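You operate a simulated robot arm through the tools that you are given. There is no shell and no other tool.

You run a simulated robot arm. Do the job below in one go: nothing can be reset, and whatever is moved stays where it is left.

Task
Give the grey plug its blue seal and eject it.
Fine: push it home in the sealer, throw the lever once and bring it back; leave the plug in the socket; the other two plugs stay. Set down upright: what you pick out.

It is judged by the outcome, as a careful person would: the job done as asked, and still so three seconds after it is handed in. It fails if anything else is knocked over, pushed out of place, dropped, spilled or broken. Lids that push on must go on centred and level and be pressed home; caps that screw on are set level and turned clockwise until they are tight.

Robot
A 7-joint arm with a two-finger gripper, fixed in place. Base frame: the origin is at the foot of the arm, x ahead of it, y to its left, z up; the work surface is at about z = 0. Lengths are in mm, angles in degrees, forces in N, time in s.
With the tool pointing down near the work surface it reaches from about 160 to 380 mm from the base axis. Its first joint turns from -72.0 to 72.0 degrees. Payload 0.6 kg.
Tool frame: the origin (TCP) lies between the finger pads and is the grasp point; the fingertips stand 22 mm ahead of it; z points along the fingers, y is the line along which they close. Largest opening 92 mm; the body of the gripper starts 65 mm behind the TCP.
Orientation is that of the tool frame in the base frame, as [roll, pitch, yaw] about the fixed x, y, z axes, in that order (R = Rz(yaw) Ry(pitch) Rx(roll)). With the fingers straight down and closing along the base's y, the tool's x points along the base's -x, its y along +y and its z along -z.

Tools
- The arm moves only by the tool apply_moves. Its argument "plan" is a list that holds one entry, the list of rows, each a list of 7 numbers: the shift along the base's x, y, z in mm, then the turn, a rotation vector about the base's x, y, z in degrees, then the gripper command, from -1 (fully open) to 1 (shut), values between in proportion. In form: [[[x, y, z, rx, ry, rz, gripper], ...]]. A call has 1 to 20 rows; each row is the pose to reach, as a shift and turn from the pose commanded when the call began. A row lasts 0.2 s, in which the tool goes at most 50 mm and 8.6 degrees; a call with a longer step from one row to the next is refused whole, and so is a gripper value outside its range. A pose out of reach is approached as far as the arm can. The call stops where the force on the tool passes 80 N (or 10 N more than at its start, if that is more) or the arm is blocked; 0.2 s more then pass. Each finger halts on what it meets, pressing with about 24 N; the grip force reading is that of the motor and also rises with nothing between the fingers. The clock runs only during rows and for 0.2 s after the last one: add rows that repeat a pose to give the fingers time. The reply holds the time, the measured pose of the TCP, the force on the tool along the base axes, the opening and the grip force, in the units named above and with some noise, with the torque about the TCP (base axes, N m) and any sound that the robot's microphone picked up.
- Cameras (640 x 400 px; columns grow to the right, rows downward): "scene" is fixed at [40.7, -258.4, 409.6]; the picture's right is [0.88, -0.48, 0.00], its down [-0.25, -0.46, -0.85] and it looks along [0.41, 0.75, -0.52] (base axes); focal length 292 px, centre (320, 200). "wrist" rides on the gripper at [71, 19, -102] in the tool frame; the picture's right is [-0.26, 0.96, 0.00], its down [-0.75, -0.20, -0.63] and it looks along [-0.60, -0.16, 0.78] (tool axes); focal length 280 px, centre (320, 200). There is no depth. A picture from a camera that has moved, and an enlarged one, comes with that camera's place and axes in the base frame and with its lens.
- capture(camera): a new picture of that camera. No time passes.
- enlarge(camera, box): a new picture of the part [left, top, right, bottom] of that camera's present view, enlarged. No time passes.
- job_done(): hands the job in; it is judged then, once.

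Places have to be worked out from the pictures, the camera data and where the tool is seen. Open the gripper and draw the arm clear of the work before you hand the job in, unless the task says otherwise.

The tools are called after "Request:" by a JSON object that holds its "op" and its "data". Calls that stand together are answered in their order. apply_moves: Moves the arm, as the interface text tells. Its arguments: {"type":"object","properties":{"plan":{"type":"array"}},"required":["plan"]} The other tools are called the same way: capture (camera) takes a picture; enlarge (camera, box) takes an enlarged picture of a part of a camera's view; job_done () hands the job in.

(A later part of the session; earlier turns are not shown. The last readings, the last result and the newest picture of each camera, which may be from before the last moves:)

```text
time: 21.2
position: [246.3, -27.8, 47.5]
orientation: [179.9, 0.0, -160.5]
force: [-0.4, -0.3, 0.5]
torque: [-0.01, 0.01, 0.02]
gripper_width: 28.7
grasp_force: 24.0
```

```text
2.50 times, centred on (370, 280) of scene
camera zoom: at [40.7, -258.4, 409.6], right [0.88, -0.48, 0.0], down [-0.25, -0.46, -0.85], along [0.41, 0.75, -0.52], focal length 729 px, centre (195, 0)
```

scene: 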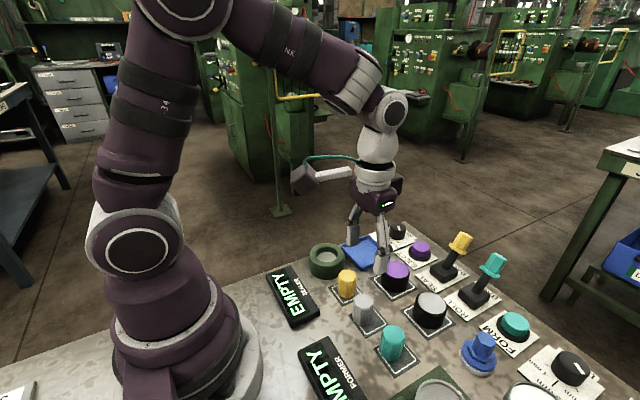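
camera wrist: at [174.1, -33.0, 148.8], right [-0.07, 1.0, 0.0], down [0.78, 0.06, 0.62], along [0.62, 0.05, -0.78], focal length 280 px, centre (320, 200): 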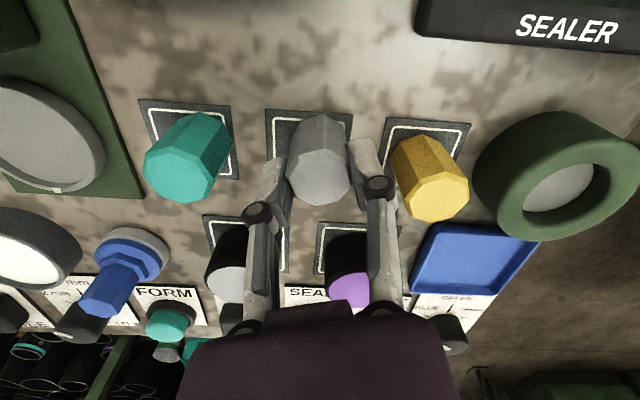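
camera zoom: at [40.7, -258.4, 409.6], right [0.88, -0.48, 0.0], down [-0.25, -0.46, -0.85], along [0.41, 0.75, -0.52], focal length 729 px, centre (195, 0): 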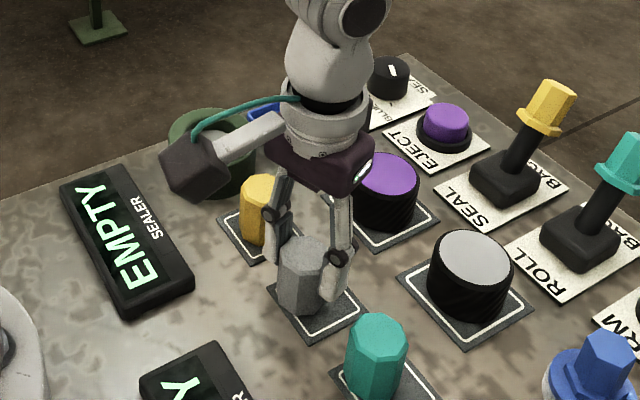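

Gripped at 28.7 mm, 24 N. I'll lift straight up 70 mm so it clears the yellow plug.

Request:
{"op": "apply_moves", "data": {"plan": [[[0, 0, 10, 0, 0, 0, 1], [0, 0, 30, 0, 0, 0, 1], [0, 0, 50, 0, 0, 0, 1], [0, 0, 70, 0, 0, 0, 1], [0, 0, 70, 0, 0, 0, 1]]]}}

Request:
{"op": "capture", "data": {"camera": "wrist"}}

Request:
{"op": "capture", "data": {"camera": "scene"}}

```text
time: 22.4
position: [245.4, -28.5, 117.1]
orientation: [179.9, -0.1, -160.5]
force: [0.5, 0.3, -0.6]
torque: [0.04, 0.0, 0.0]
gripper_width: 28.4
grasp_force: 24.1
```

```text
taken
camera wrist: at [173.4, -33.8, 219.8], right [-0.07, 1.0, 0.0], down [0.78, 0.06, 0.62], along [0.62, 0.05, -0.78], focal length 280 px, centre (320, 200)
```

wrist: 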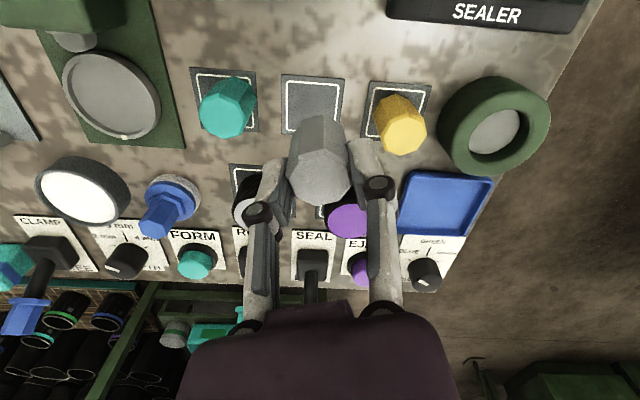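

```text
taken
```

scene: 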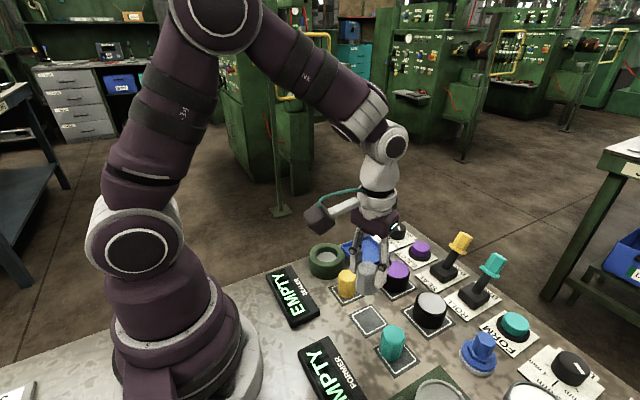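

The plug is held and lifted cleanly. Now I'll carry it over to the sealer socket at the same height.

Request:
{"op": "apply_moves", "data": {"plan": [[[1.5, 22, 0, 0, 0, 0, 1], [3, 48, 0, 0, 0, 0, 1], [4.5, 74, 0, 0, 0, 0, 1], [6, 100, 0, 0, 0, 0, 1], [7, 120, 0, 0, 0, 0, 1], [7.4, 129, 0, 0, 0, 0, 1], [7.4, 129, 0, 0, 0, 0, 1]]]}}

Request:
{"op": "capture", "data": {"camera": "wrist"}}

Request:
{"op": "enlarge", "data": {"camera": "scene", "box": [270, 180, 400, 300]}}

```text
time: 24.0
position: [252.6, 101.9, 115.6]
orientation: [179.9, 0.0, -160.5]
force: [1.1, 0.0, -0.6]
torque: [0.03, 0.01, 0.03]
gripper_width: 28.5
grasp_force: 24.5
```

```text
taken
camera wrist: at [180.5, 96.0, 217.3], right [-0.07, 1.0, 0.0], down [0.78, 0.06, 0.62], along [0.62, 0.05, -0.78], focal length 280 px, centre (320, 200)
```

wrist: 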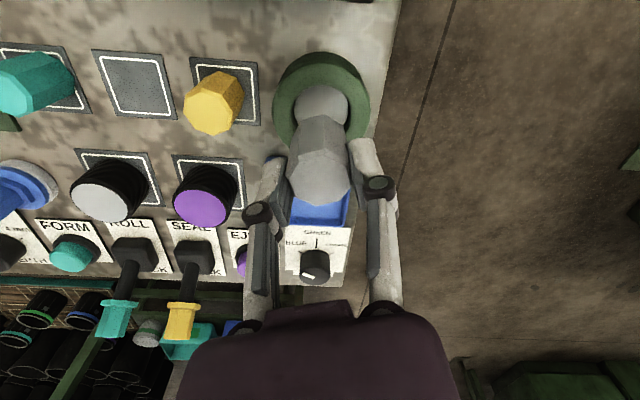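

```text
3.33 times, centred on (335, 240) of scene
camera zoom: at [40.7, -258.4, 409.6], right [0.88, -0.48, 0.0], down [-0.25, -0.46, -0.85], along [0.41, 0.75, -0.52], focal length 972 px, centre (270, 67)
```

zoom: 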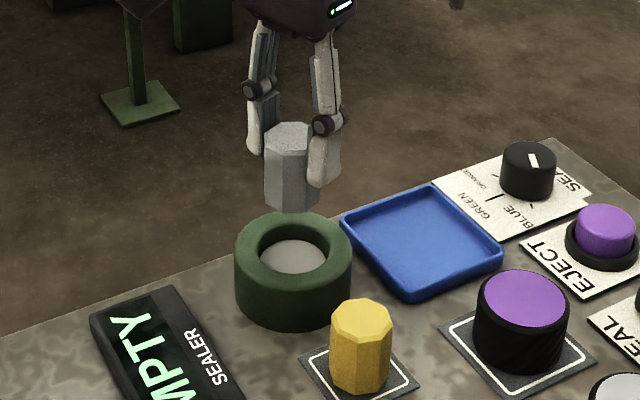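

The plug is above the socket. I'll enlarge the wrist view to align the socket centre with the plug axis.

Request:
{"op": "enlarge", "data": {"camera": "wrist", "box": [255, 40, 385, 220]}}

Request:
{"op": "enlarge", "data": {"camera": "wrist", "box": [265, 45, 380, 150]}}

Request:
{"op": "enlarge", "data": {"camera": "scene", "box": [300, 210, 370, 290]}}

```text
2.22 times, centred on (320, 130) of wrist
camera zoom: at [180.5, 96.0, 217.3], right [-0.07, 1.0, 0.0], down [0.78, 0.06, 0.62], along [0.62, 0.05, -0.78], focal length 623 px, centre (320, 356)
```

zoom: 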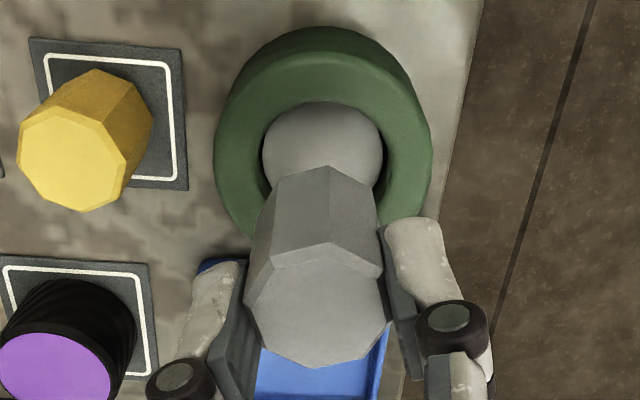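

```text
3.81 times, centred on (322, 98) of wrist
camera zoom: at [180.5, 96.0, 217.3], right [-0.07, 1.0, 0.0], down [0.78, 0.06, 0.62], along [0.62, 0.05, -0.78], focal length 1068 px, centre (310, 590)
```

zoom: 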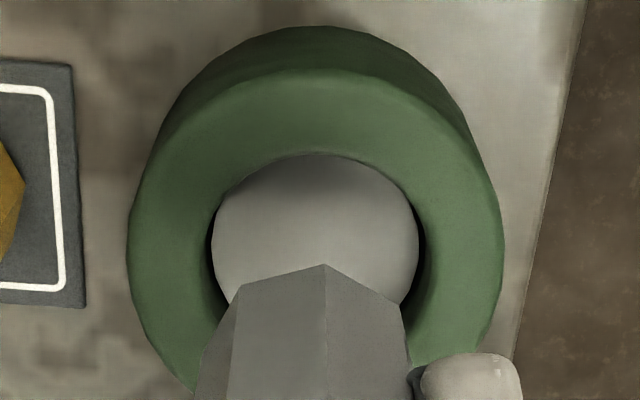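

```text
5.00 times, centred on (335, 250) of scene
camera zoom: at [40.7, -258.4, 409.6], right [0.88, -0.48, 0.0], down [-0.25, -0.46, -0.85], along [0.41, 0.75, -0.52], focal length 1458 px, centre (245, -50)
```

zoom: 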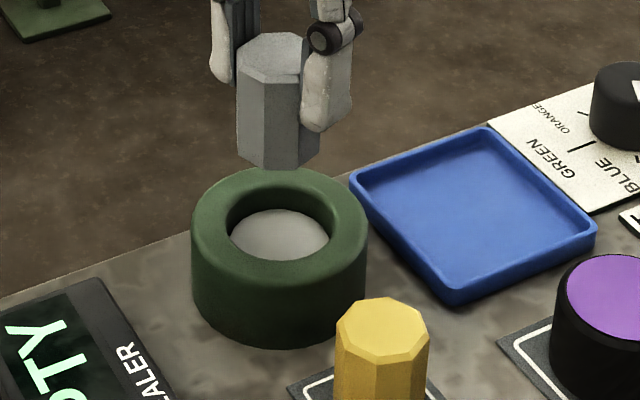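

The socket axis is (253.6, 102.5) and the TCP is (253.8, 101.8). I'll correct by (-0.2, +0.7) and lower the plug into the mouth of the socket, stopping above the expected floor.

Request:
{"op": "apply_moves", "data": {"plan": [[[-0.2, 0.7, -10, 0, 0, 0, 1], [-0.2, 0.7, -20, 0, 0, 0, 1], [-0.2, 0.7, -30, 0, 0, 0, 1], [-0.2, 0.7, -38, 0, 0, 0, 1], [-0.2, 0.7, -43, 0, 0, 0, 1], [-0.2, 0.7, -43, 0, 0, 0, 1]]]}}

Request:
{"op": "capture", "data": {"camera": "wrist"}}

Request:
{"op": "enlarge", "data": {"camera": "scene", "box": [290, 200, 380, 300]}}

```text
time: 25.4
position: [251.8, 102.8, 72.1]
orientation: [179.9, 0.0, -160.5]
force: [0.1, -0.1, 0.1]
torque: [-0.03, 0.02, 0.02]
gripper_width: 28.4
grasp_force: 24.1
```

```text
taken
camera wrist: at [180.0, 97.3, 175.2], right [-0.07, 1.0, 0.0], down [0.78, 0.06, 0.62], along [0.62, 0.05, -0.78], focal length 280 px, centre (320, 200)
```

wrist: 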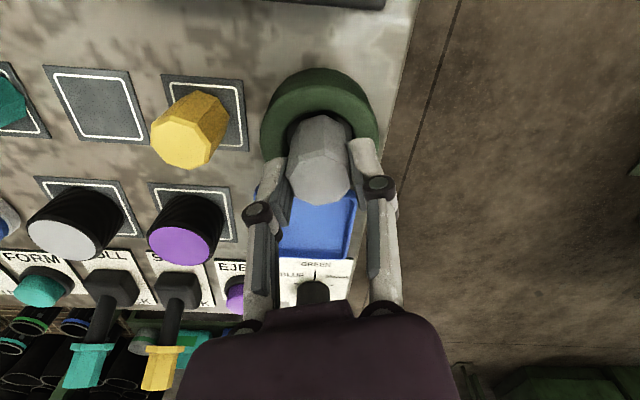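

```text
4.00 times, centred on (335, 250) of scene
camera zoom: at [40.7, -258.4, 409.6], right [0.88, -0.48, 0.0], down [-0.25, -0.46, -0.85], along [0.41, 0.75, -0.52], focal length 1167 px, centre (260, 0)
```

zoom: 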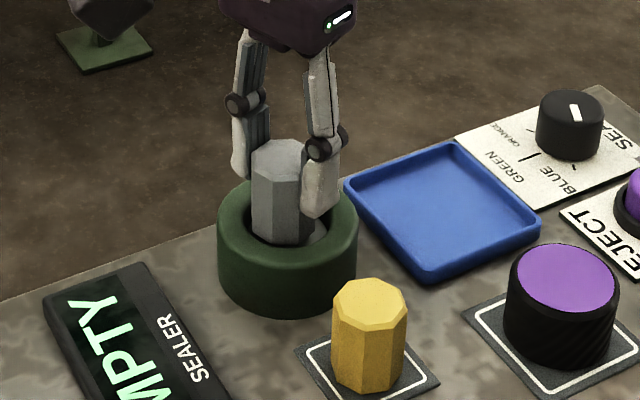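

The plug is in the socket mouth with no contact force. I'll continue down in small steps to find the floor.

Request:
{"op": "apply_moves", "data": {"plan": [[[0, 0, -2, 0, 0, 0, 1], [0, 0, -4, 0, 0, 0, 1], [0, 0, -6, 0, 0, 0, 1], [0, 0, -6, 0, 0, 0, 1]]]}}

Request:
{"op": "enlarge", "data": {"camera": "scene", "box": [290, 200, 380, 300]}}

```text
time: 26.4
position: [252.3, 104.0, 66.9]
orientation: [179.9, 0.0, -160.5]
force: [0.3, -0.3, -0.3]
torque: [-0.01, 0.03, 0.0]
gripper_width: 28.9
grasp_force: 23.7
```

```text
4.00 times, centred on (335, 250) of scene
camera zoom: at [40.7, -258.4, 409.6], right [0.88, -0.48, 0.0], down [-0.25, -0.46, -0.85], along [0.41, 0.75, -0.52], focal length 1167 px, centre (260, 0)
```

zoom: 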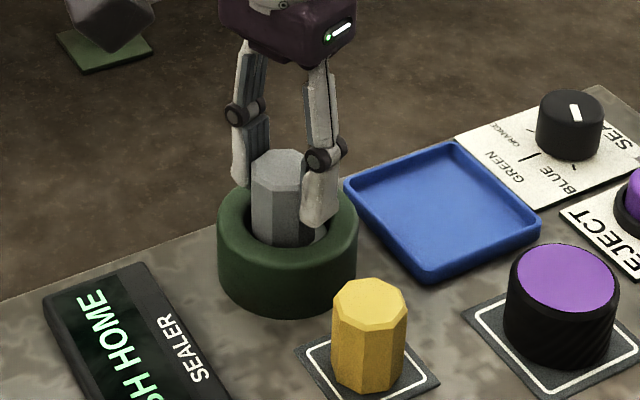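

The display now reads "PUSH HOME". I'll keep lowering gently.

Request:
{"op": "apply_moves", "data": {"plan": [[[0, 0, -2, 0, 0, 0, 1], [0, 0, -4, 0, 0, 0, 1], [0, 0, -6, 0, 0, 0, 1], [0, 0, -6, 0, 0, 0, 1]]]}}

Request:
{"op": "enlarge", "data": {"camera": "scene", "box": [260, 200, 380, 330]}}

```text
time: 27.4
position: [252.6, 103.4, 60.8]
orientation: [180.0, 0.0, -160.5]
force: [1.4, 0.6, 2.4]
torque: [0.01, -0.07, 0.01]
gripper_width: 28.6
grasp_force: 23.9
```

```text
3.08 times, centred on (320, 265) of scene
camera zoom: at [40.7, -258.4, 409.6], right [0.88, -0.48, 0.0], down [-0.25, -0.46, -0.85], along [0.41, 0.75, -0.52], focal length 897 px, centre (320, 0)
```

zoom: 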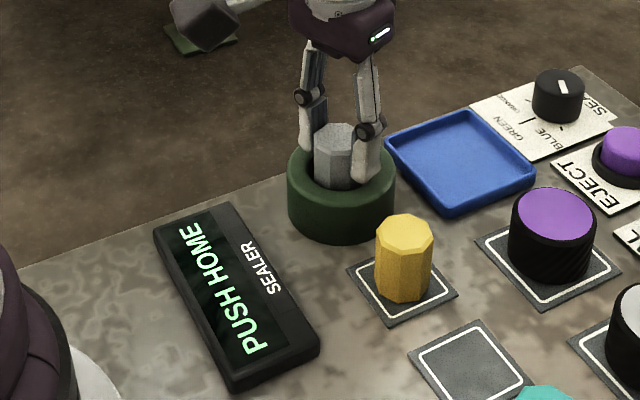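

Slight upward force (2.4 N) suggests the plug has reached the spring floor. I'll press a further 2 mm and check, since the fingertips are about 3 mm above the rim.

Request:
{"op": "apply_moves", "data": {"plan": [[[0, 0, -1, 0, 0, 0, 1], [0, 0, -2, 0, 0, 0, 1], [0, 0, -2, 0, 0, 0, 1]]]}}

Request:
{"op": "enlarge", "data": {"camera": "wrist", "box": [250, 70, 390, 240]}}

Request:
{"op": "enlarge", "data": {"camera": "scene", "box": [300, 220, 360, 290]}}

```text
time: 28.2
position: [252.0, 103.2, 59.8]
orientation: [180.0, -0.1, -160.5]
force: [0.7, -1.1, 3.1]
torque: [-0.11, 0.01, -0.01]
gripper_width: 28.8
grasp_force: 23.4
```

```text
2.35 times, centred on (320, 155) of wrist
camera zoom: at [179.6, 97.4, 161.2], right [-0.07, 1.0, 0.0], down [0.78, 0.06, 0.62], along [0.62, 0.05, -0.78], focal length 660 px, centre (320, 306)
```

zoom: 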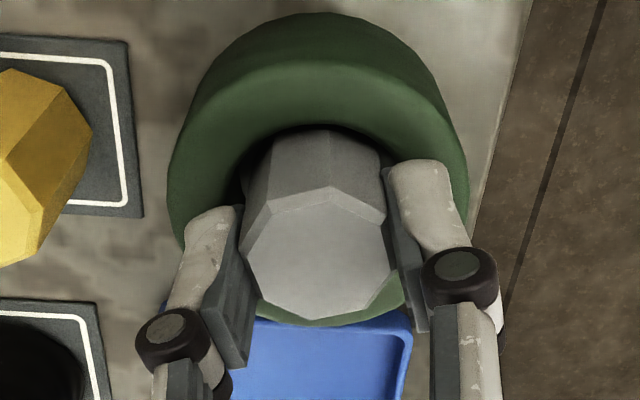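

```text
5.71 times, centred on (330, 255) of scene
camera zoom: at [40.7, -258.4, 409.6], right [0.88, -0.48, 0.0], down [-0.25, -0.46, -0.85], along [0.41, 0.75, -0.52], focal length 1667 px, centre (263, -114)
```

zoom: 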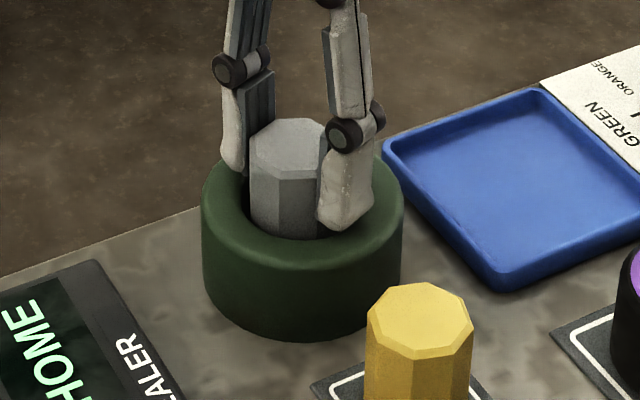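

The plug is centred and upright with a light spring load. The fingertips are now close to the rim, so I'll release, rise, close the fingers and push on the top of the plug instead.

Request:
{"op": "apply_moves", "data": {"plan": [[[0, 0, 0, 0, 0, 0, 0.3], [0, 0, 0, 0, 0, 0, 0.087], [0, 0, 0, 0, 0, 0, 0.087], [0, 0, 10, 0, 0, 0, 0.087], [0, 0, 22, 0, 0, 0, 0.087], [0, 0, 36, 0, 0, 0, 0.087], [0, 0, 36, 0, 0, 0, 0.087]]]}}

Request:
{"op": "capture", "data": {"camera": "wrist"}}

Request:
{"op": "enlarge", "data": {"camera": "scene", "box": [260, 200, 380, 330]}}

```text
time: 29.8
position: [253.4, 103.2, 95.6]
orientation: [179.9, 0.0, -160.5]
force: [-0.1, 0.5, 0.1]
torque: [0.03, 0.0, 0.0]
gripper_width: 42.3
grasp_force: 0.0
```

```text
taken
camera wrist: at [180.1, 97.6, 198.0], right [-0.07, 1.0, 0.0], down [0.78, 0.06, 0.62], along [0.62, 0.05, -0.78], focal length 280 px, centre (320, 200)
```

wrist: 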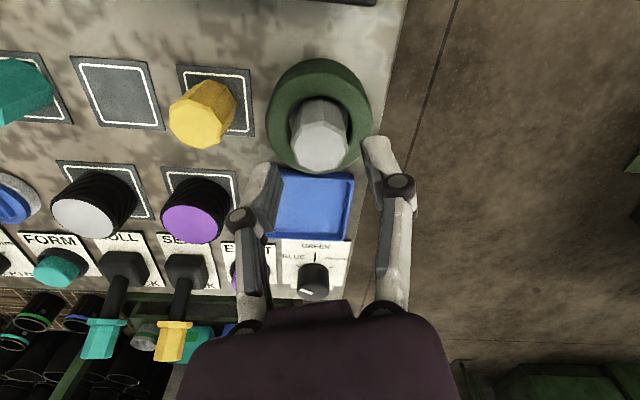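

```text
3.08 times, centred on (320, 265) of scene
camera zoom: at [40.7, -258.4, 409.6], right [0.88, -0.48, 0.0], down [-0.25, -0.46, -0.85], along [0.41, 0.75, -0.52], focal length 897 px, centre (320, 0)
```

zoom: 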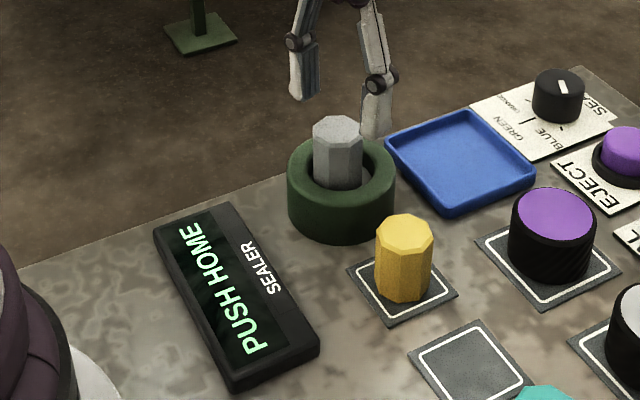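

The plug stands upright in the socket. I'll zoom in to find its top centre for the push.

Request:
{"op": "enlarge", "data": {"camera": "wrist", "box": [260, 50, 380, 180]}}

Request:
{"op": "enlarge", "data": {"camera": "scene", "box": [305, 225, 355, 285]}}

```text
3.08 times, centred on (320, 115) of wrist
camera zoom: at [180.1, 97.6, 198.0], right [-0.07, 1.0, 0.0], down [0.78, 0.06, 0.62], along [0.62, 0.05, -0.78], focal length 863 px, centre (320, 462)
```

zoom: 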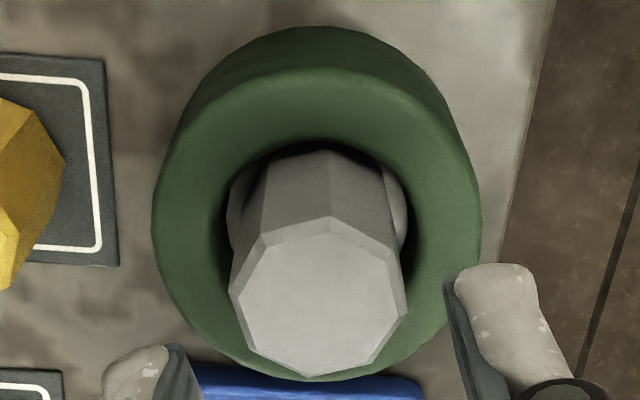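

```text
6.67 times, centred on (330, 255) of scene
camera zoom: at [40.7, -258.4, 409.6], right [0.88, -0.48, 0.0], down [-0.25, -0.46, -0.85], along [0.41, 0.75, -0.52], focal length 1944 px, centre (253, -167)
```

zoom: 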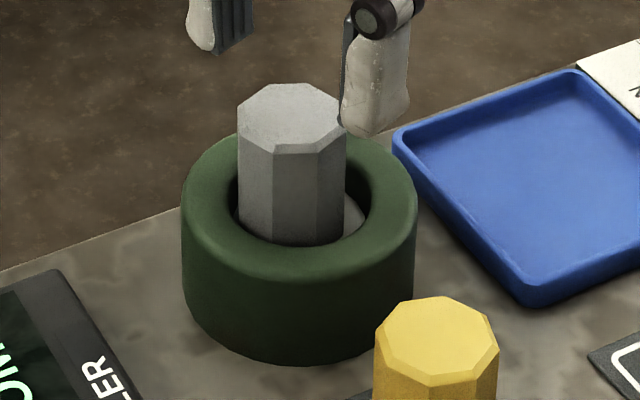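

The plug top is centred under the TCP at about z = 60. I'll close the fingers and come down onto it in steps.

Request:
{"op": "apply_moves", "data": {"plan": [[[0, 0, 0, 0, 0, 0, 0.5], [0, 0, 0, 0, 0, 0, 1], [0, 0, 0, 0, 0, 0, 1], [0, 0, 0, 0, 0, 0, 1], [0, 0, -5, 0, 0, 0, 1], [0, 0, -10, 0, 0, 0, 1], [0, 0, -13, 0, 0, 0, 1], [0, 0, -15, 0, 0, 0, 1], [0, 0, -17, 0, 0, 0, 1], [0, 0, -17, 0, 0, 0, 1]]]}}

Request:
{"op": "enlarge", "data": {"camera": "scene", "box": [260, 200, 380, 330]}}

```text
time: 32.0
position: [252.8, 104.1, 78.1]
orientation: [180.0, -0.1, -160.6]
force: [-0.6, 0.0, 3.0]
torque: [-0.01, 0.02, 0.01]
gripper_width: 5.7
grasp_force: 23.9
```

```text
3.08 times, centred on (320, 265) of scene
camera zoom: at [40.7, -258.4, 409.6], right [0.88, -0.48, 0.0], down [-0.25, -0.46, -0.85], along [0.41, 0.75, -0.52], focal length 897 px, centre (320, 0)
```

zoom: 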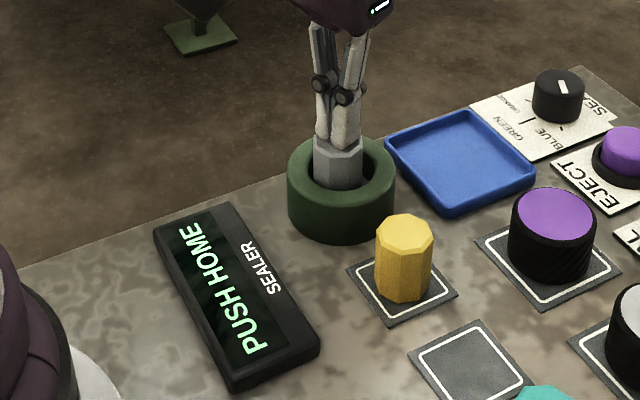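

The tips are on the plug top with 3 N. I'll continue pushing down in 2 mm steps, checking force and display.

Request:
{"op": "apply_moves", "data": {"plan": [[[0, 0, -1.5, 0, 0, 0, 1], [0, 0, -3, 0, 0, 0, 1], [0, 0, -4.5, 0, 0, 0, 1], [0, 0, -6, 0, 0, 0, 1], [0, 0, -6, 0, 0, 0, 1]]]}}

Request:
{"op": "enlarge", "data": {"camera": "scene", "box": [260, 200, 380, 330]}}

```text
time: 33.2
position: [252.9, 103.0, 73.4]
orientation: [179.9, 0.2, -160.5]
force: [-10.0, -1.6, 63.5]
torque: [-0.09, 0.3, 0.01]
gripper_width: 6.1
grasp_force: 24.0
```

```text
3.08 times, centred on (320, 265) of scene
camera zoom: at [40.6, -258.4, 409.5], right [0.88, -0.48, 0.0], down [-0.25, -0.46, -0.85], along [0.41, 0.75, -0.52], focal length 897 px, centre (320, 0)
```

zoom: 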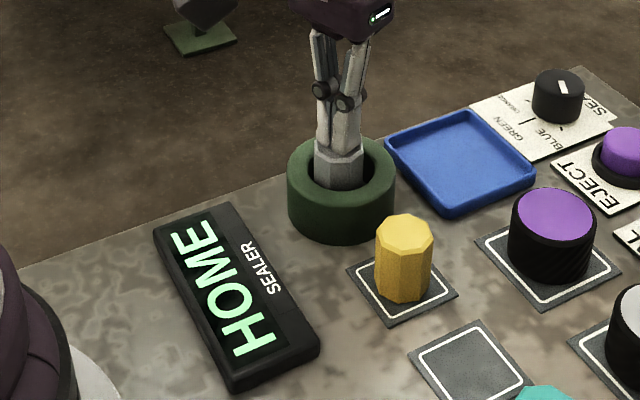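

The display reads "HOME" with the plug bottomed at 63 N. I'll lift straight up and check it stays home.

Request:
{"op": "apply_moves", "data": {"plan": [[[0, 0, 2, 0, 0, 0, 1], [0, 0, 5, 0, 0, 0, 1], [0, 0, 15, 0, 0, 0, 1], [0, 0, 40, 0, 0, 0, 1], [0, 0, 70, 0, 0, 0, 1], [0, 0, 70, 0, 0, 0, 1]]]}}

Request:
{"op": "enlarge", "data": {"camera": "scene", "box": [260, 200, 380, 330]}}

Request:
{"op": "capture", "data": {"camera": "wrist"}}

```text
time: 34.6
position: [253.1, 102.8, 141.9]
orientation: [179.9, 0.0, -160.5]
force: [0.2, 0.2, 0.3]
torque: [-0.02, -0.01, 0.01]
gripper_width: 0.2
grasp_force: 24.2
```

```text
3.08 times, centred on (320, 265) of scene
camera zoom: at [40.7, -258.4, 409.6], right [0.88, -0.48, 0.0], down [-0.25, -0.46, -0.85], along [0.41, 0.75, -0.52], focal length 897 px, centre (320, 0)
```

zoom: 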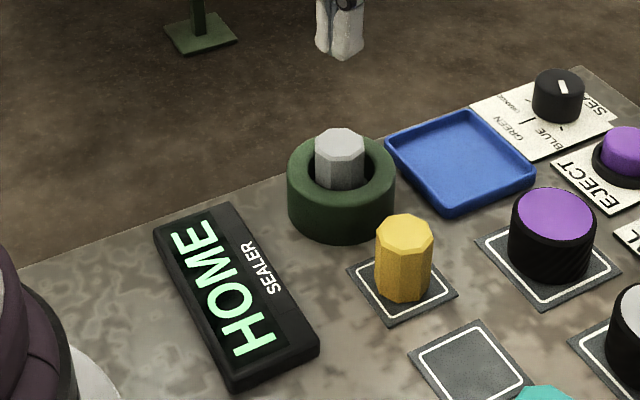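

```text
taken
camera wrist: at [179.9, 97.8, 244.2], right [-0.07, 1.0, 0.0], down [0.78, 0.06, 0.62], along [0.62, 0.05, -0.78], focal length 280 px, centre (320, 200)
```

wrist: 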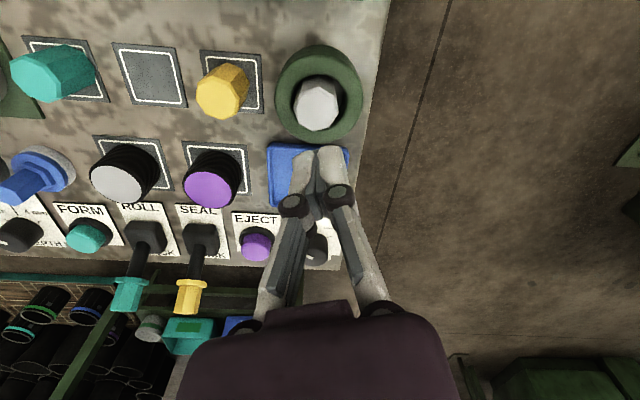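

"HOME" holds with the plug standing upright. Next is the SEAL lever: its yellow handle leans away (BACK) with its tip near (468, -24, 87), pivot near (431, -24, 8). I'll square the tool up, move over in front of it and tilt outward.

Request:
{"op": "apply_moves", "data": {"plan": [[[10, -15, 20, 0, 0, -5, 1], [28, -45, 40, 0, 0, -10, 0.6], [46, -75, 58, 0, 0, -15, 0.2], [64, -105, 58, 0, 0, -19.5, 0.13], [77, -127, 58, 0, 0, -19.5, 0.13], [77, -127, 58, 0, 0, -19.5, 0.13]]]}}

Request:
{"op": "apply_moves", "data": {"plan": [[[12, 0, -6, 0, -8, 0, 0.13], [24, 0, -12, 0, -16, 0, 0.13], [36, 0, -18, 0, -24, 0, 0.13], [48, 0, -24, 0, -32, 0, 0.13], [60, 0, -30, 0, -40, 0, 0.13], [60, 0, -30, 0, -40, 0, 0.13]]]}}

Request:
{"op": "capture", "data": {"camera": "wrist"}}

Request:
{"op": "capture", "data": {"camera": "scene"}}

```text
time: 36.0
position: [328.7, -26.4, 200.7]
orientation: [179.9, -0.1, 180.0]
force: [-0.9, 0.3, 0.6]
torque: [0.02, -0.02, -0.02]
gripper_width: 39.9
grasp_force: 0.1
```

```text
time: 37.4
position: [389.7, -25.6, 171.1]
orientation: [180.0, 40.1, 180.0]
force: [0.4, 0.1, -0.7]
torque: [0.0, -0.01, 0.0]
gripper_width: 39.8
grasp_force: 0.0
```

```text
taken
camera wrist: at [269.7, -6.7, 203.9], right [0.2, 0.96, 0.17], down [0.17, -0.21, 0.96], along [0.96, -0.16, -0.21], focal length 280 px, centre (320, 200)
```

wrist: 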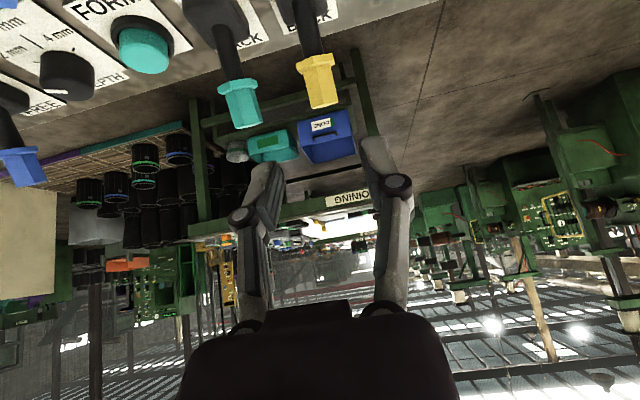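

```text
taken
```

scene: 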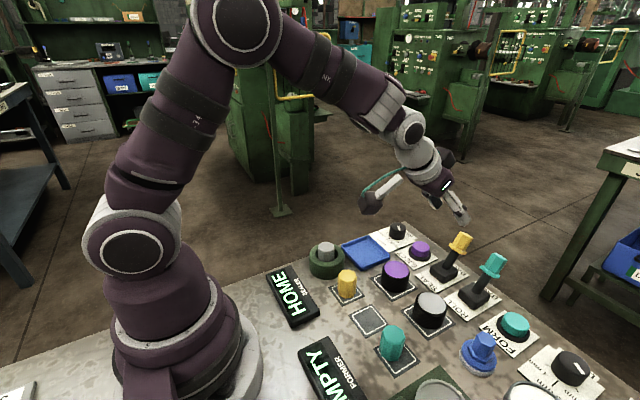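

The tilted pose is good. I'll enlarge the lever handle from both cameras to fix its position.

Request:
{"op": "enlarge", "data": {"camera": "wrist", "box": [270, 0, 370, 120]}}

Request:
{"op": "enlarge", "data": {"camera": "scene", "box": [420, 170, 520, 300]}}

```text
3.33 times, centred on (320, 60) of wrist
camera zoom: at [269.7, -6.7, 203.9], right [0.2, 0.96, 0.17], down [0.17, -0.21, 0.96], along [0.96, -0.16, -0.21], focal length 935 px, centre (320, 667)
```

zoom: 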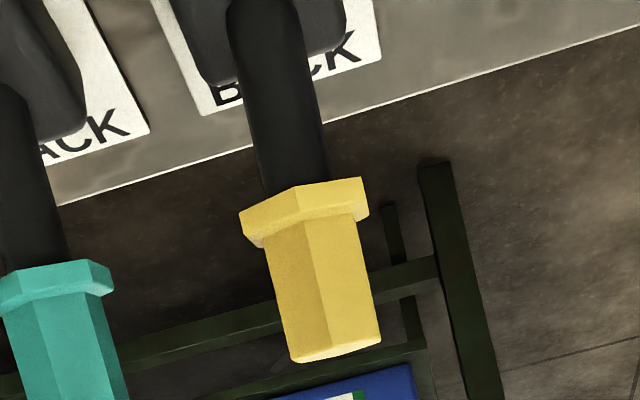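

```text
3.08 times, centred on (470, 235) of scene
camera zoom: at [40.7, -258.4, 409.6], right [0.88, -0.48, 0.0], down [-0.25, -0.46, -0.85], along [0.41, 0.75, -0.52], focal length 897 px, centre (-142, 92)
```

zoom: 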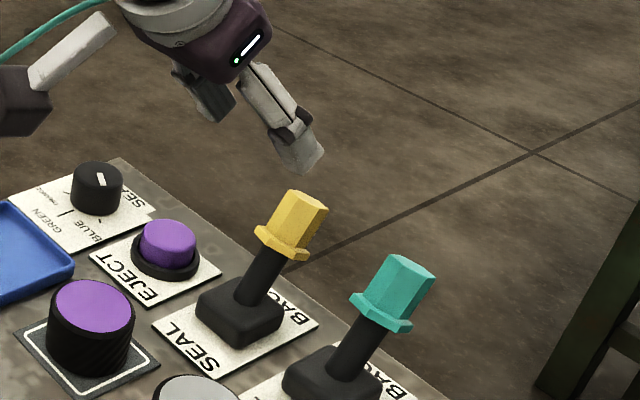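

The handle tip is at (469, -23.5, 87) with the collar near (454, -23.4, 60). I'll slide in along the tool axis with the fingers open either side, stopping with the TCP about 5 mm below the tip.

Request:
{"op": "apply_moves", "data": {"plan": [[[13, 1, -15, 0, 0, 0, 0.13], [26, 2, -30, 0, 0, 0, 0.13], [38.3, 2.1, -43, 0, 0, 0, 0.13], [51, 2.1, -58, 0, 0, 0, 0.13], [51, 2.1, -58, 0, 0, 0, 0.13]]]}}

Request:
{"op": "capture", "data": {"camera": "wrist"}}

Request:
{"op": "enlarge", "data": {"camera": "scene", "box": [420, 170, 520, 300]}}

```text
time: 38.6
position: [440.7, -22.1, 112.3]
orientation: [179.9, 40.0, 179.9]
force: [0.5, 0.2, 0.9]
torque: [0.02, 0.0, -0.02]
gripper_width: 40.1
grasp_force: 0.1
```

```text
taken
camera wrist: at [320.0, -3.2, 145.1], right [0.2, 0.96, 0.17], down [0.18, -0.21, 0.96], along [0.96, -0.16, -0.21], focal length 280 px, centre (320, 200)
```

wrist: 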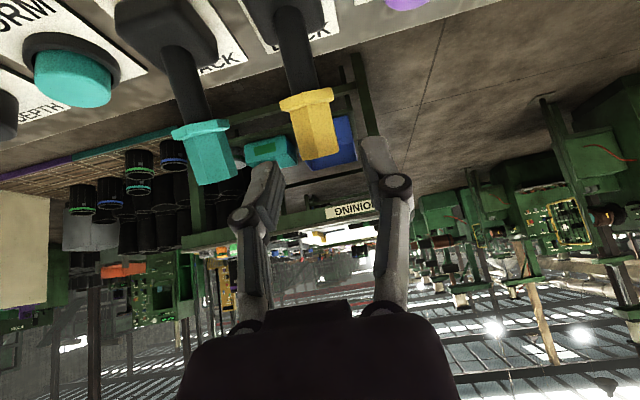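

```text
3.08 times, centred on (470, 235) of scene
camera zoom: at [40.7, -258.4, 409.6], right [0.88, -0.48, 0.0], down [-0.25, -0.46, -0.85], along [0.41, 0.75, -0.52], focal length 897 px, centre (-142, 92)
```

zoom: 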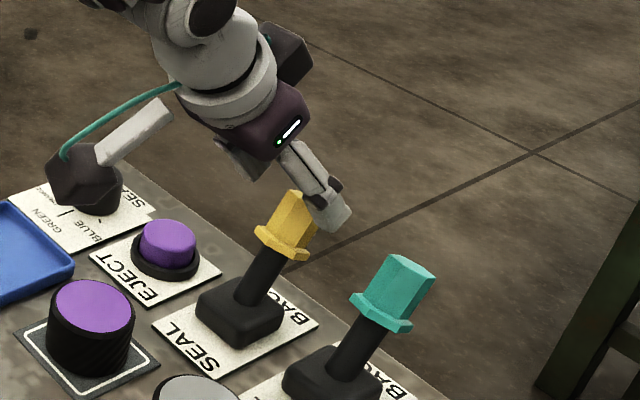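

The handle is centred between the fingers. I'll continue the last 40 mm along the tool axis.

Request:
{"op": "apply_moves", "data": {"plan": [[[8, -0.8, -10, 0, 0, 0, 0.13], [16, -0.8, -20, 0, 0, 0, 0.13], [25, -0.8, -30, 0, 0, 0, 0.13], [25, -0.8, -30, 0, 0, 0, 0.13]]]}}

Request:
{"op": "capture", "data": {"camera": "wrist"}}

Request:
{"op": "enlarge", "data": {"camera": "scene", "box": [420, 170, 520, 300]}}

```text
time: 39.6
position: [466.8, -22.7, 82.4]
orientation: [179.9, 40.0, 180.0]
force: [0.2, 0.5, 0.0]
torque: [-0.02, -0.03, 0.03]
gripper_width: 39.9
grasp_force: 0.0
```

```text
taken
camera wrist: at [346.0, -4.1, 115.1], right [0.2, 0.96, 0.17], down [0.18, -0.21, 0.96], along [0.96, -0.16, -0.21], focal length 280 px, centre (320, 200)
```

wrist: 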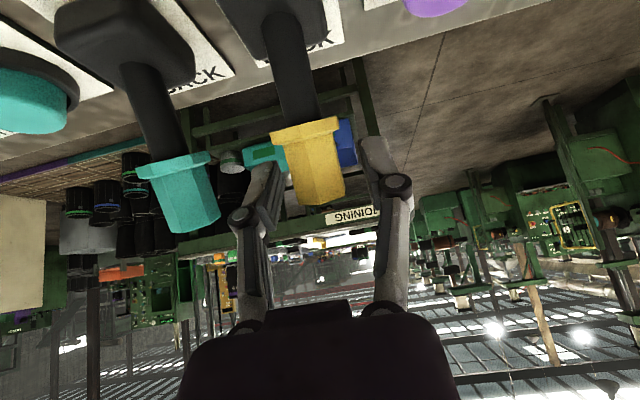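

```text
3.08 times, centred on (470, 235) of scene
camera zoom: at [40.7, -258.4, 409.6], right [0.88, -0.48, 0.0], down [-0.25, -0.46, -0.85], along [0.41, 0.75, -0.52], focal length 897 px, centre (-142, 92)
```

zoom: 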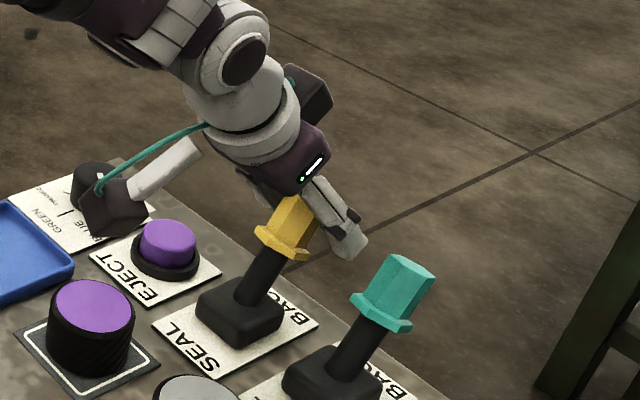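

The TCP is on the handle just under its tip. I'll close the fingers on it.

Request:
{"op": "apply_moves", "data": {"plan": [[[0, 0, 0, 0, 0, 0, 0.4], [0, 0, 0, 0, 0, 0, 1], [0, 0, 0, 0, 0, 0, 1], [0, 0, 0, 0, 0, 0, 1]]]}}

Request:
{"op": "enlarge", "data": {"camera": "wrist", "box": [230, 80, 410, 240]}}

Request:
{"op": "enlarge", "data": {"camera": "scene", "box": [420, 200, 510, 300]}}

```text
time: 40.6
position: [465.3, -22.9, 82.3]
orientation: [179.9, 40.0, 180.0]
force: [-0.4, 0.2, 0.5]
torque: [0.01, 0.02, 0.03]
gripper_width: 22.5
grasp_force: 28.3
```

```text
2.50 times, centred on (320, 160) of wrist
camera zoom: at [345.9, -4.1, 115.2], right [0.2, 0.96, 0.17], down [0.18, -0.21, 0.96], along [0.96, -0.16, -0.21], focal length 701 px, centre (320, 300)
```

zoom: 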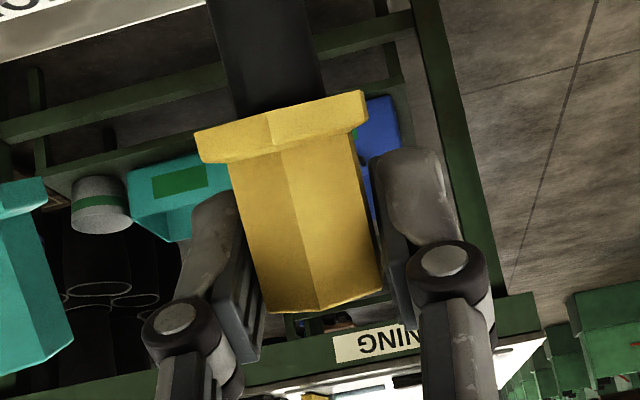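

```text
4.00 times, centred on (465, 250) of scene
camera zoom: at [40.7, -258.4, 409.6], right [0.88, -0.48, 0.0], down [-0.25, -0.46, -0.85], along [0.41, 0.75, -0.52], focal length 1167 px, centre (-260, 0)
```

zoom: 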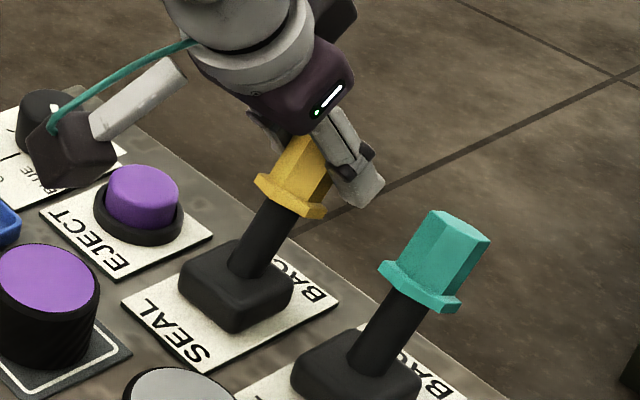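

Gripped at 22.5 mm with no side load. To keep the fingertips clear of the collar once the lever leans toward me, I'll regrip about 3.5 mm nearer the handle's tip.

Request:
{"op": "apply_moves", "data": {"plan": [[[0, 0, 0, 0, 0, 0, 0.3], [0, 0, 0, 0, 0, 0, 0.3], [1.5, 0, 3.3, 0, 0, 0, 0.3], [1.5, 0, 3.3, 0, 0, 0, 1], [1.5, 0, 3.3, 0, 0, 0, 1], [1.5, 0, 3.3, 0, 0, 0, 1]]]}}

```text
time: 42.0
position: [466.2, -23.2, 86.2]
orientation: [180.0, 40.0, 179.9]
force: [-4.4, -3.0, 1.2]
torque: [-0.06, 0.23, 0.02]
gripper_width: 22.4
grasp_force: 28.1
```

Regripped. Now I'll start pulling the lever along its arc toward SEAL, first to about 14°.

Request:
{"op": "apply_moves", "data": {"plan": [[[-4, 0, 1.8, 0, 0, 0, 1], [-8, 0, 3.4, 0, 0, 0, 1], [-12.5, 0, 4.8, 0, 0, 0, 1], [-16.6, 0, 6, 0, 0, 0, 1]]]}}

Request:
{"op": "enlarge", "data": {"camera": "scene", "box": [420, 200, 510, 300]}}

```text
time: 43.0
position: [451.9, -22.3, 91.0]
orientation: [180.0, 40.2, -179.9]
force: [13.4, -3.2, -1.4]
torque: [-0.03, -0.9, -0.01]
gripper_width: 22.9
grasp_force: 27.9
```

```text
4.00 times, centred on (465, 250) of scene
camera zoom: at [40.7, -258.4, 409.6], right [0.88, -0.48, 0.0], down [-0.25, -0.46, -0.85], along [0.41, 0.75, -0.52], focal length 1167 px, centre (-260, 0)
```

zoom: 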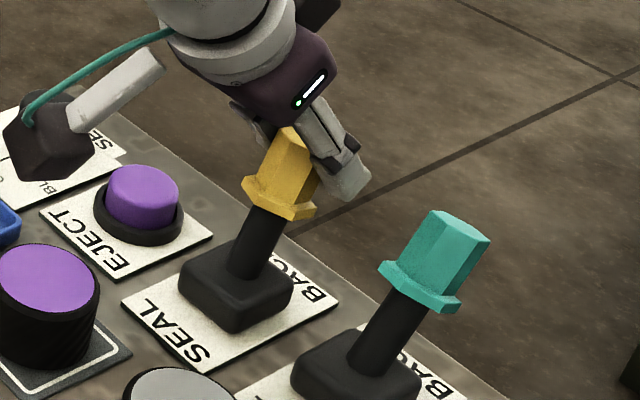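

The lever follows with about 13 N. I'll continue through the vertical toward SEAL.

Request:
{"op": "apply_moves", "data": {"plan": [[[-4.5, 0, 1, 0, 0, 0, 1], [-8.9, 0, 1.8, 0, 0, 0, 1], [-15, 0, 2.4, 0, 0, 0, 1], [-20.9, 0, 2.6, 0, 0, 0, 1], [-27, 0, 2.4, 0, 0, 0, 1], [-32.9, 0, 1.8, 0, 0, 0, 1]]]}}

Request:
{"op": "enlarge", "data": {"camera": "scene", "box": [420, 200, 510, 300]}}

Request:
{"op": "enlarge", "data": {"camera": "wrist", "box": [230, 80, 410, 240]}}

```text
time: 44.4
position: [419.0, -23.1, 92.4]
orientation: [179.8, 39.9, -179.9]
force: [13.5, 1.8, -1.5]
torque: [0.06, -1.0, 0.01]
gripper_width: 23.2
grasp_force: 27.9
```

```text
4.00 times, centred on (465, 250) of scene
camera zoom: at [40.7, -258.4, 409.6], right [0.88, -0.48, 0.0], down [-0.25, -0.46, -0.85], along [0.41, 0.75, -0.52], focal length 1167 px, centre (-260, 0)
```

zoom: 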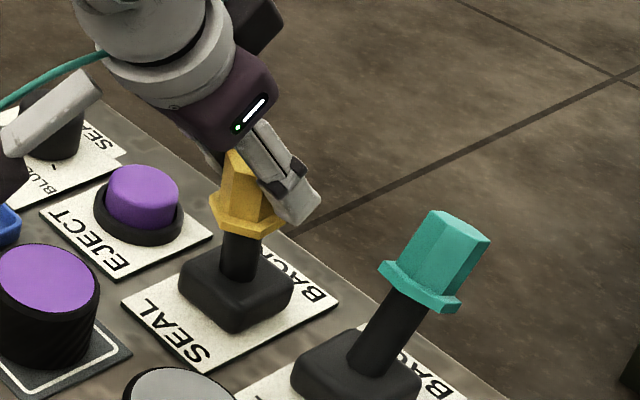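

```text
2.50 times, centred on (320, 160) of wrist
camera zoom: at [300.0, -4.4, 124.9], right [0.2, 0.96, 0.17], down [0.18, -0.21, 0.96], along [0.96, -0.16, -0.21], focal length 701 px, centre (320, 300)
```

zoom: 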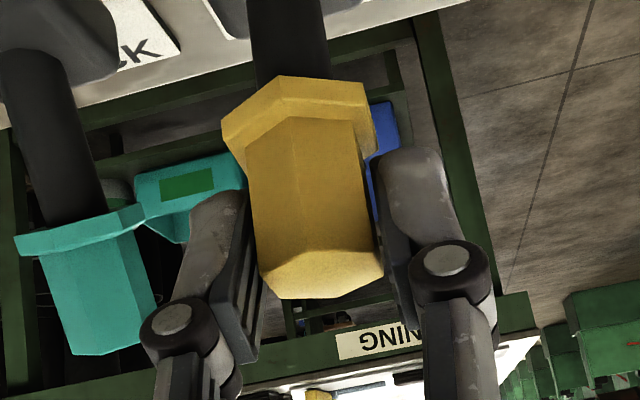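

The lever is past vertical and sliding in the grip as planned. I'll continue to the SEAL end of its travel.

Request:
{"op": "apply_moves", "data": {"plan": [[[-4.5, 0, -0.8, 0, 0, 0, 1], [-8.9, 0, -1.8, 0, 0, 0, 1], [-13.2, 0, -3, 0, 0, 0, 1], [-17.5, 0, -4.4, 0, 0, 0, 1], [-21.7, 0, -6, 0, 0, 0, 1], [-21.7, 0, -6, 0, 0, 0, 1]]]}}

Request:
{"op": "enlarge", "data": {"camera": "scene", "box": [400, 200, 490, 300]}}

Request:
{"op": "enlarge", "data": {"camera": "scene", "box": [260, 220, 380, 330]}}

Request:
{"op": "enlarge", "data": {"camera": "wrist", "box": [230, 80, 410, 240]}}

```text
time: 45.8
position: [399.9, -23.2, 89.2]
orientation: [180.0, 41.1, -180.0]
force: [44.8, 0.1, 23.3]
torque: [-0.01, -0.54, 0.02]
gripper_width: 23.5
grasp_force: 27.5
```

```text
4.00 times, centred on (445, 250) of scene
camera zoom: at [40.6, -258.4, 409.6], right [0.88, -0.48, 0.0], down [-0.25, -0.46, -0.85], along [0.41, 0.75, -0.52], focal length 1167 px, centre (-180, 0)
```

zoom: 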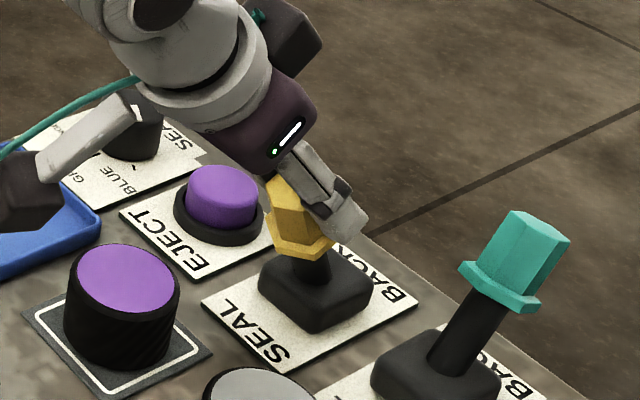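

```text
3.64 times, centred on (320, 275) of scene
camera zoom: at [40.6, -258.4, 409.6], right [0.88, -0.48, 0.0], down [-0.25, -0.46, -0.85], along [0.41, 0.75, -0.52], focal length 1061 px, centre (320, -73)
```

zoom: 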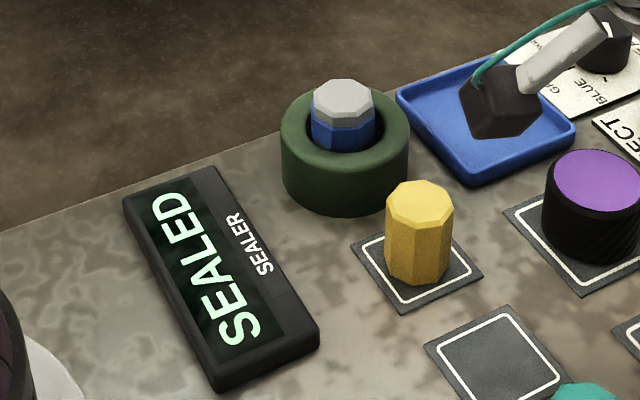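

```text
2.50 times, centred on (320, 160) of wrist
camera zoom: at [280.0, -4.1, 120.7], right [0.2, 0.97, 0.17], down [0.16, -0.2, 0.97], along [0.97, -0.16, -0.19], focal length 701 px, centre (320, 300)
```

zoom: 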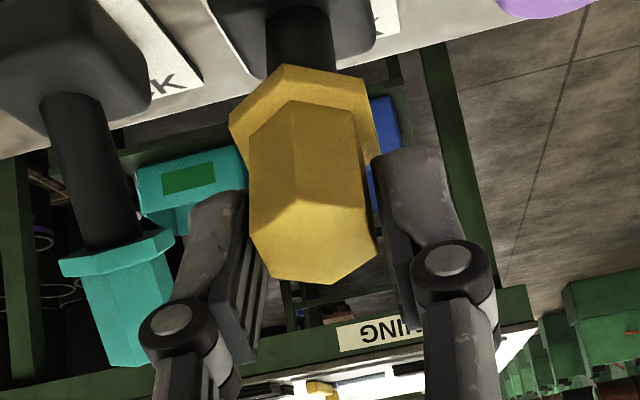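

The sealer display reads "SEALED" and the plug now wears a blue seal. I'll bring the lever back along the reverse arc.

Request:
{"op": "apply_moves", "data": {"plan": [[[4.2, 0, 1.6, 0, 0, 0, 1], [8.5, 0, 3, 0, 0, 0, 1], [12.8, 0, 4.2, 0, 0, 0, 1], [17.2, 0, 5.2, 0, 0, 0, 1], [21.7, 0, 6, 0, 0, 0, 1], [27.7, 0, 6.6, 0, 0, 0, 1], [33.7, 0, 6.8, 0, 0, 0, 1], [39.7, 0, 6.6, 0, 0, 0, 1], [45.7, 0, 6, 0, 0, 0, 1]]]}}

Request:
{"op": "enlarge", "data": {"camera": "scene", "box": [420, 200, 510, 300]}}

```text
time: 47.8
position: [439.9, -23.0, 93.9]
orientation: [179.9, 40.0, -180.0]
force: [-10.2, 0.7, 1.9]
torque: [-0.02, 0.85, 0.01]
gripper_width: 22.7
grasp_force: 28.0
```

```text
4.00 times, centred on (465, 250) of scene
camera zoom: at [40.7, -258.4, 409.6], right [0.88, -0.48, 0.0], down [-0.25, -0.46, -0.85], along [0.41, 0.75, -0.52], focal length 1167 px, centre (-260, 0)
```

zoom: 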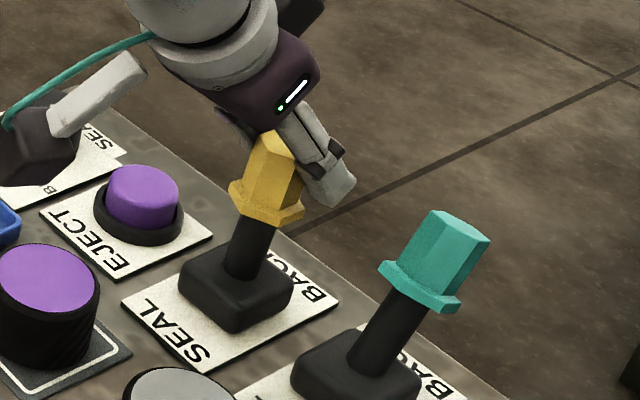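

The lever is coming back smoothly. I'll push it the rest of the way to the BACK stop.

Request:
{"op": "apply_moves", "data": {"plan": [[[4.5, 0, -0.8, 0, 0, 0, 1], [8.9, 0, -1.8, 0, 0, 0, 1], [13.2, 0, -3, 0, 0, 0, 1], [17.5, 0, -4.4, 0, 0, 0, 1], [21.7, 0, -6, 0, 0, 0, 1], [25.8, 0, -7.9, 0, 0, 0, 1], [25.8, 0, -7.9, 0, 0, 0, 1]]]}}

Request:
{"op": "enlarge", "data": {"camera": "scene", "box": [420, 200, 510, 300]}}

Request:
{"op": "enlarge", "data": {"camera": "wrist", "box": [230, 80, 410, 240]}}

```text
time: 49.4
position: [467.5, -22.6, 84.8]
orientation: [179.9, 40.0, 179.9]
force: [-6.9, 6.3, 1.5]
torque: [0.02, 0.55, -0.05]
gripper_width: 22.2
grasp_force: 28.0
```

```text
4.00 times, centred on (465, 250) of scene
camera zoom: at [40.7, -258.4, 409.6], right [0.88, -0.48, 0.0], down [-0.25, -0.46, -0.85], along [0.41, 0.75, -0.52], focal length 1167 px, centre (-260, 0)
```

zoom: 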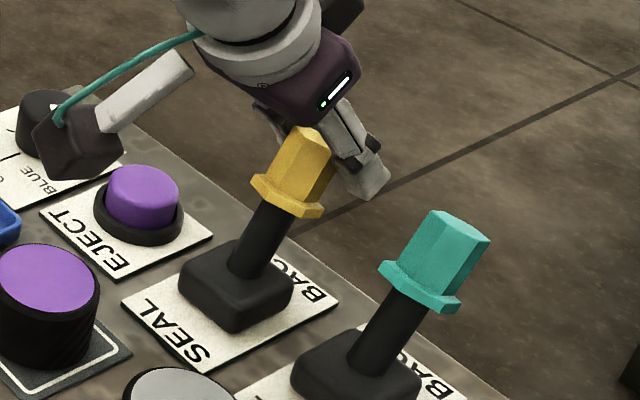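

```text
2.50 times, centred on (320, 160) of wrist
camera zoom: at [348.4, -4.3, 118.3], right [0.2, 0.96, 0.17], down [0.18, -0.21, 0.96], along [0.96, -0.16, -0.21], focal length 701 px, centre (320, 300)
```

zoom: 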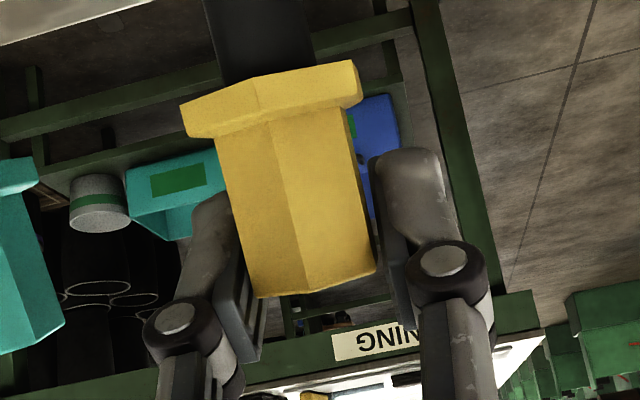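

The lever is nearly where it began. I'll push slightly further to make sure it is on the BACK stop.

Request:
{"op": "apply_moves", "data": {"plan": [[[2, 0, -1, 0, 0, 0, 1], [3.6, 0, -2, 0, 0, 0, 1], [3.6, 0, -2, 0, 0, 0, 1]]]}}

Request:
{"op": "enlarge", "data": {"camera": "scene", "box": [420, 200, 510, 300]}}

```text
time: 50.2
position: [471.2, -22.9, 84.4]
orientation: [-180.0, 40.2, 179.9]
force: [-5.1, 1.9, 9.6]
torque: [0.0, 0.69, -0.01]
gripper_width: 22.0
grasp_force: 28.1
```

```text
4.00 times, centred on (465, 250) of scene
camera zoom: at [40.7, -258.4, 409.6], right [0.88, -0.48, 0.0], down [-0.25, -0.46, -0.85], along [0.41, 0.75, -0.52], focal length 1167 px, centre (-260, 0)
```

zoom: 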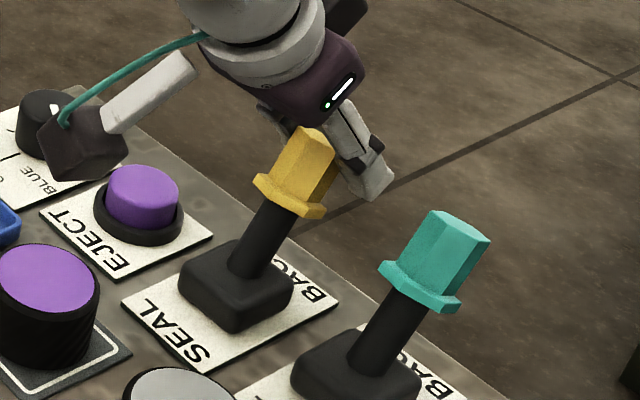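

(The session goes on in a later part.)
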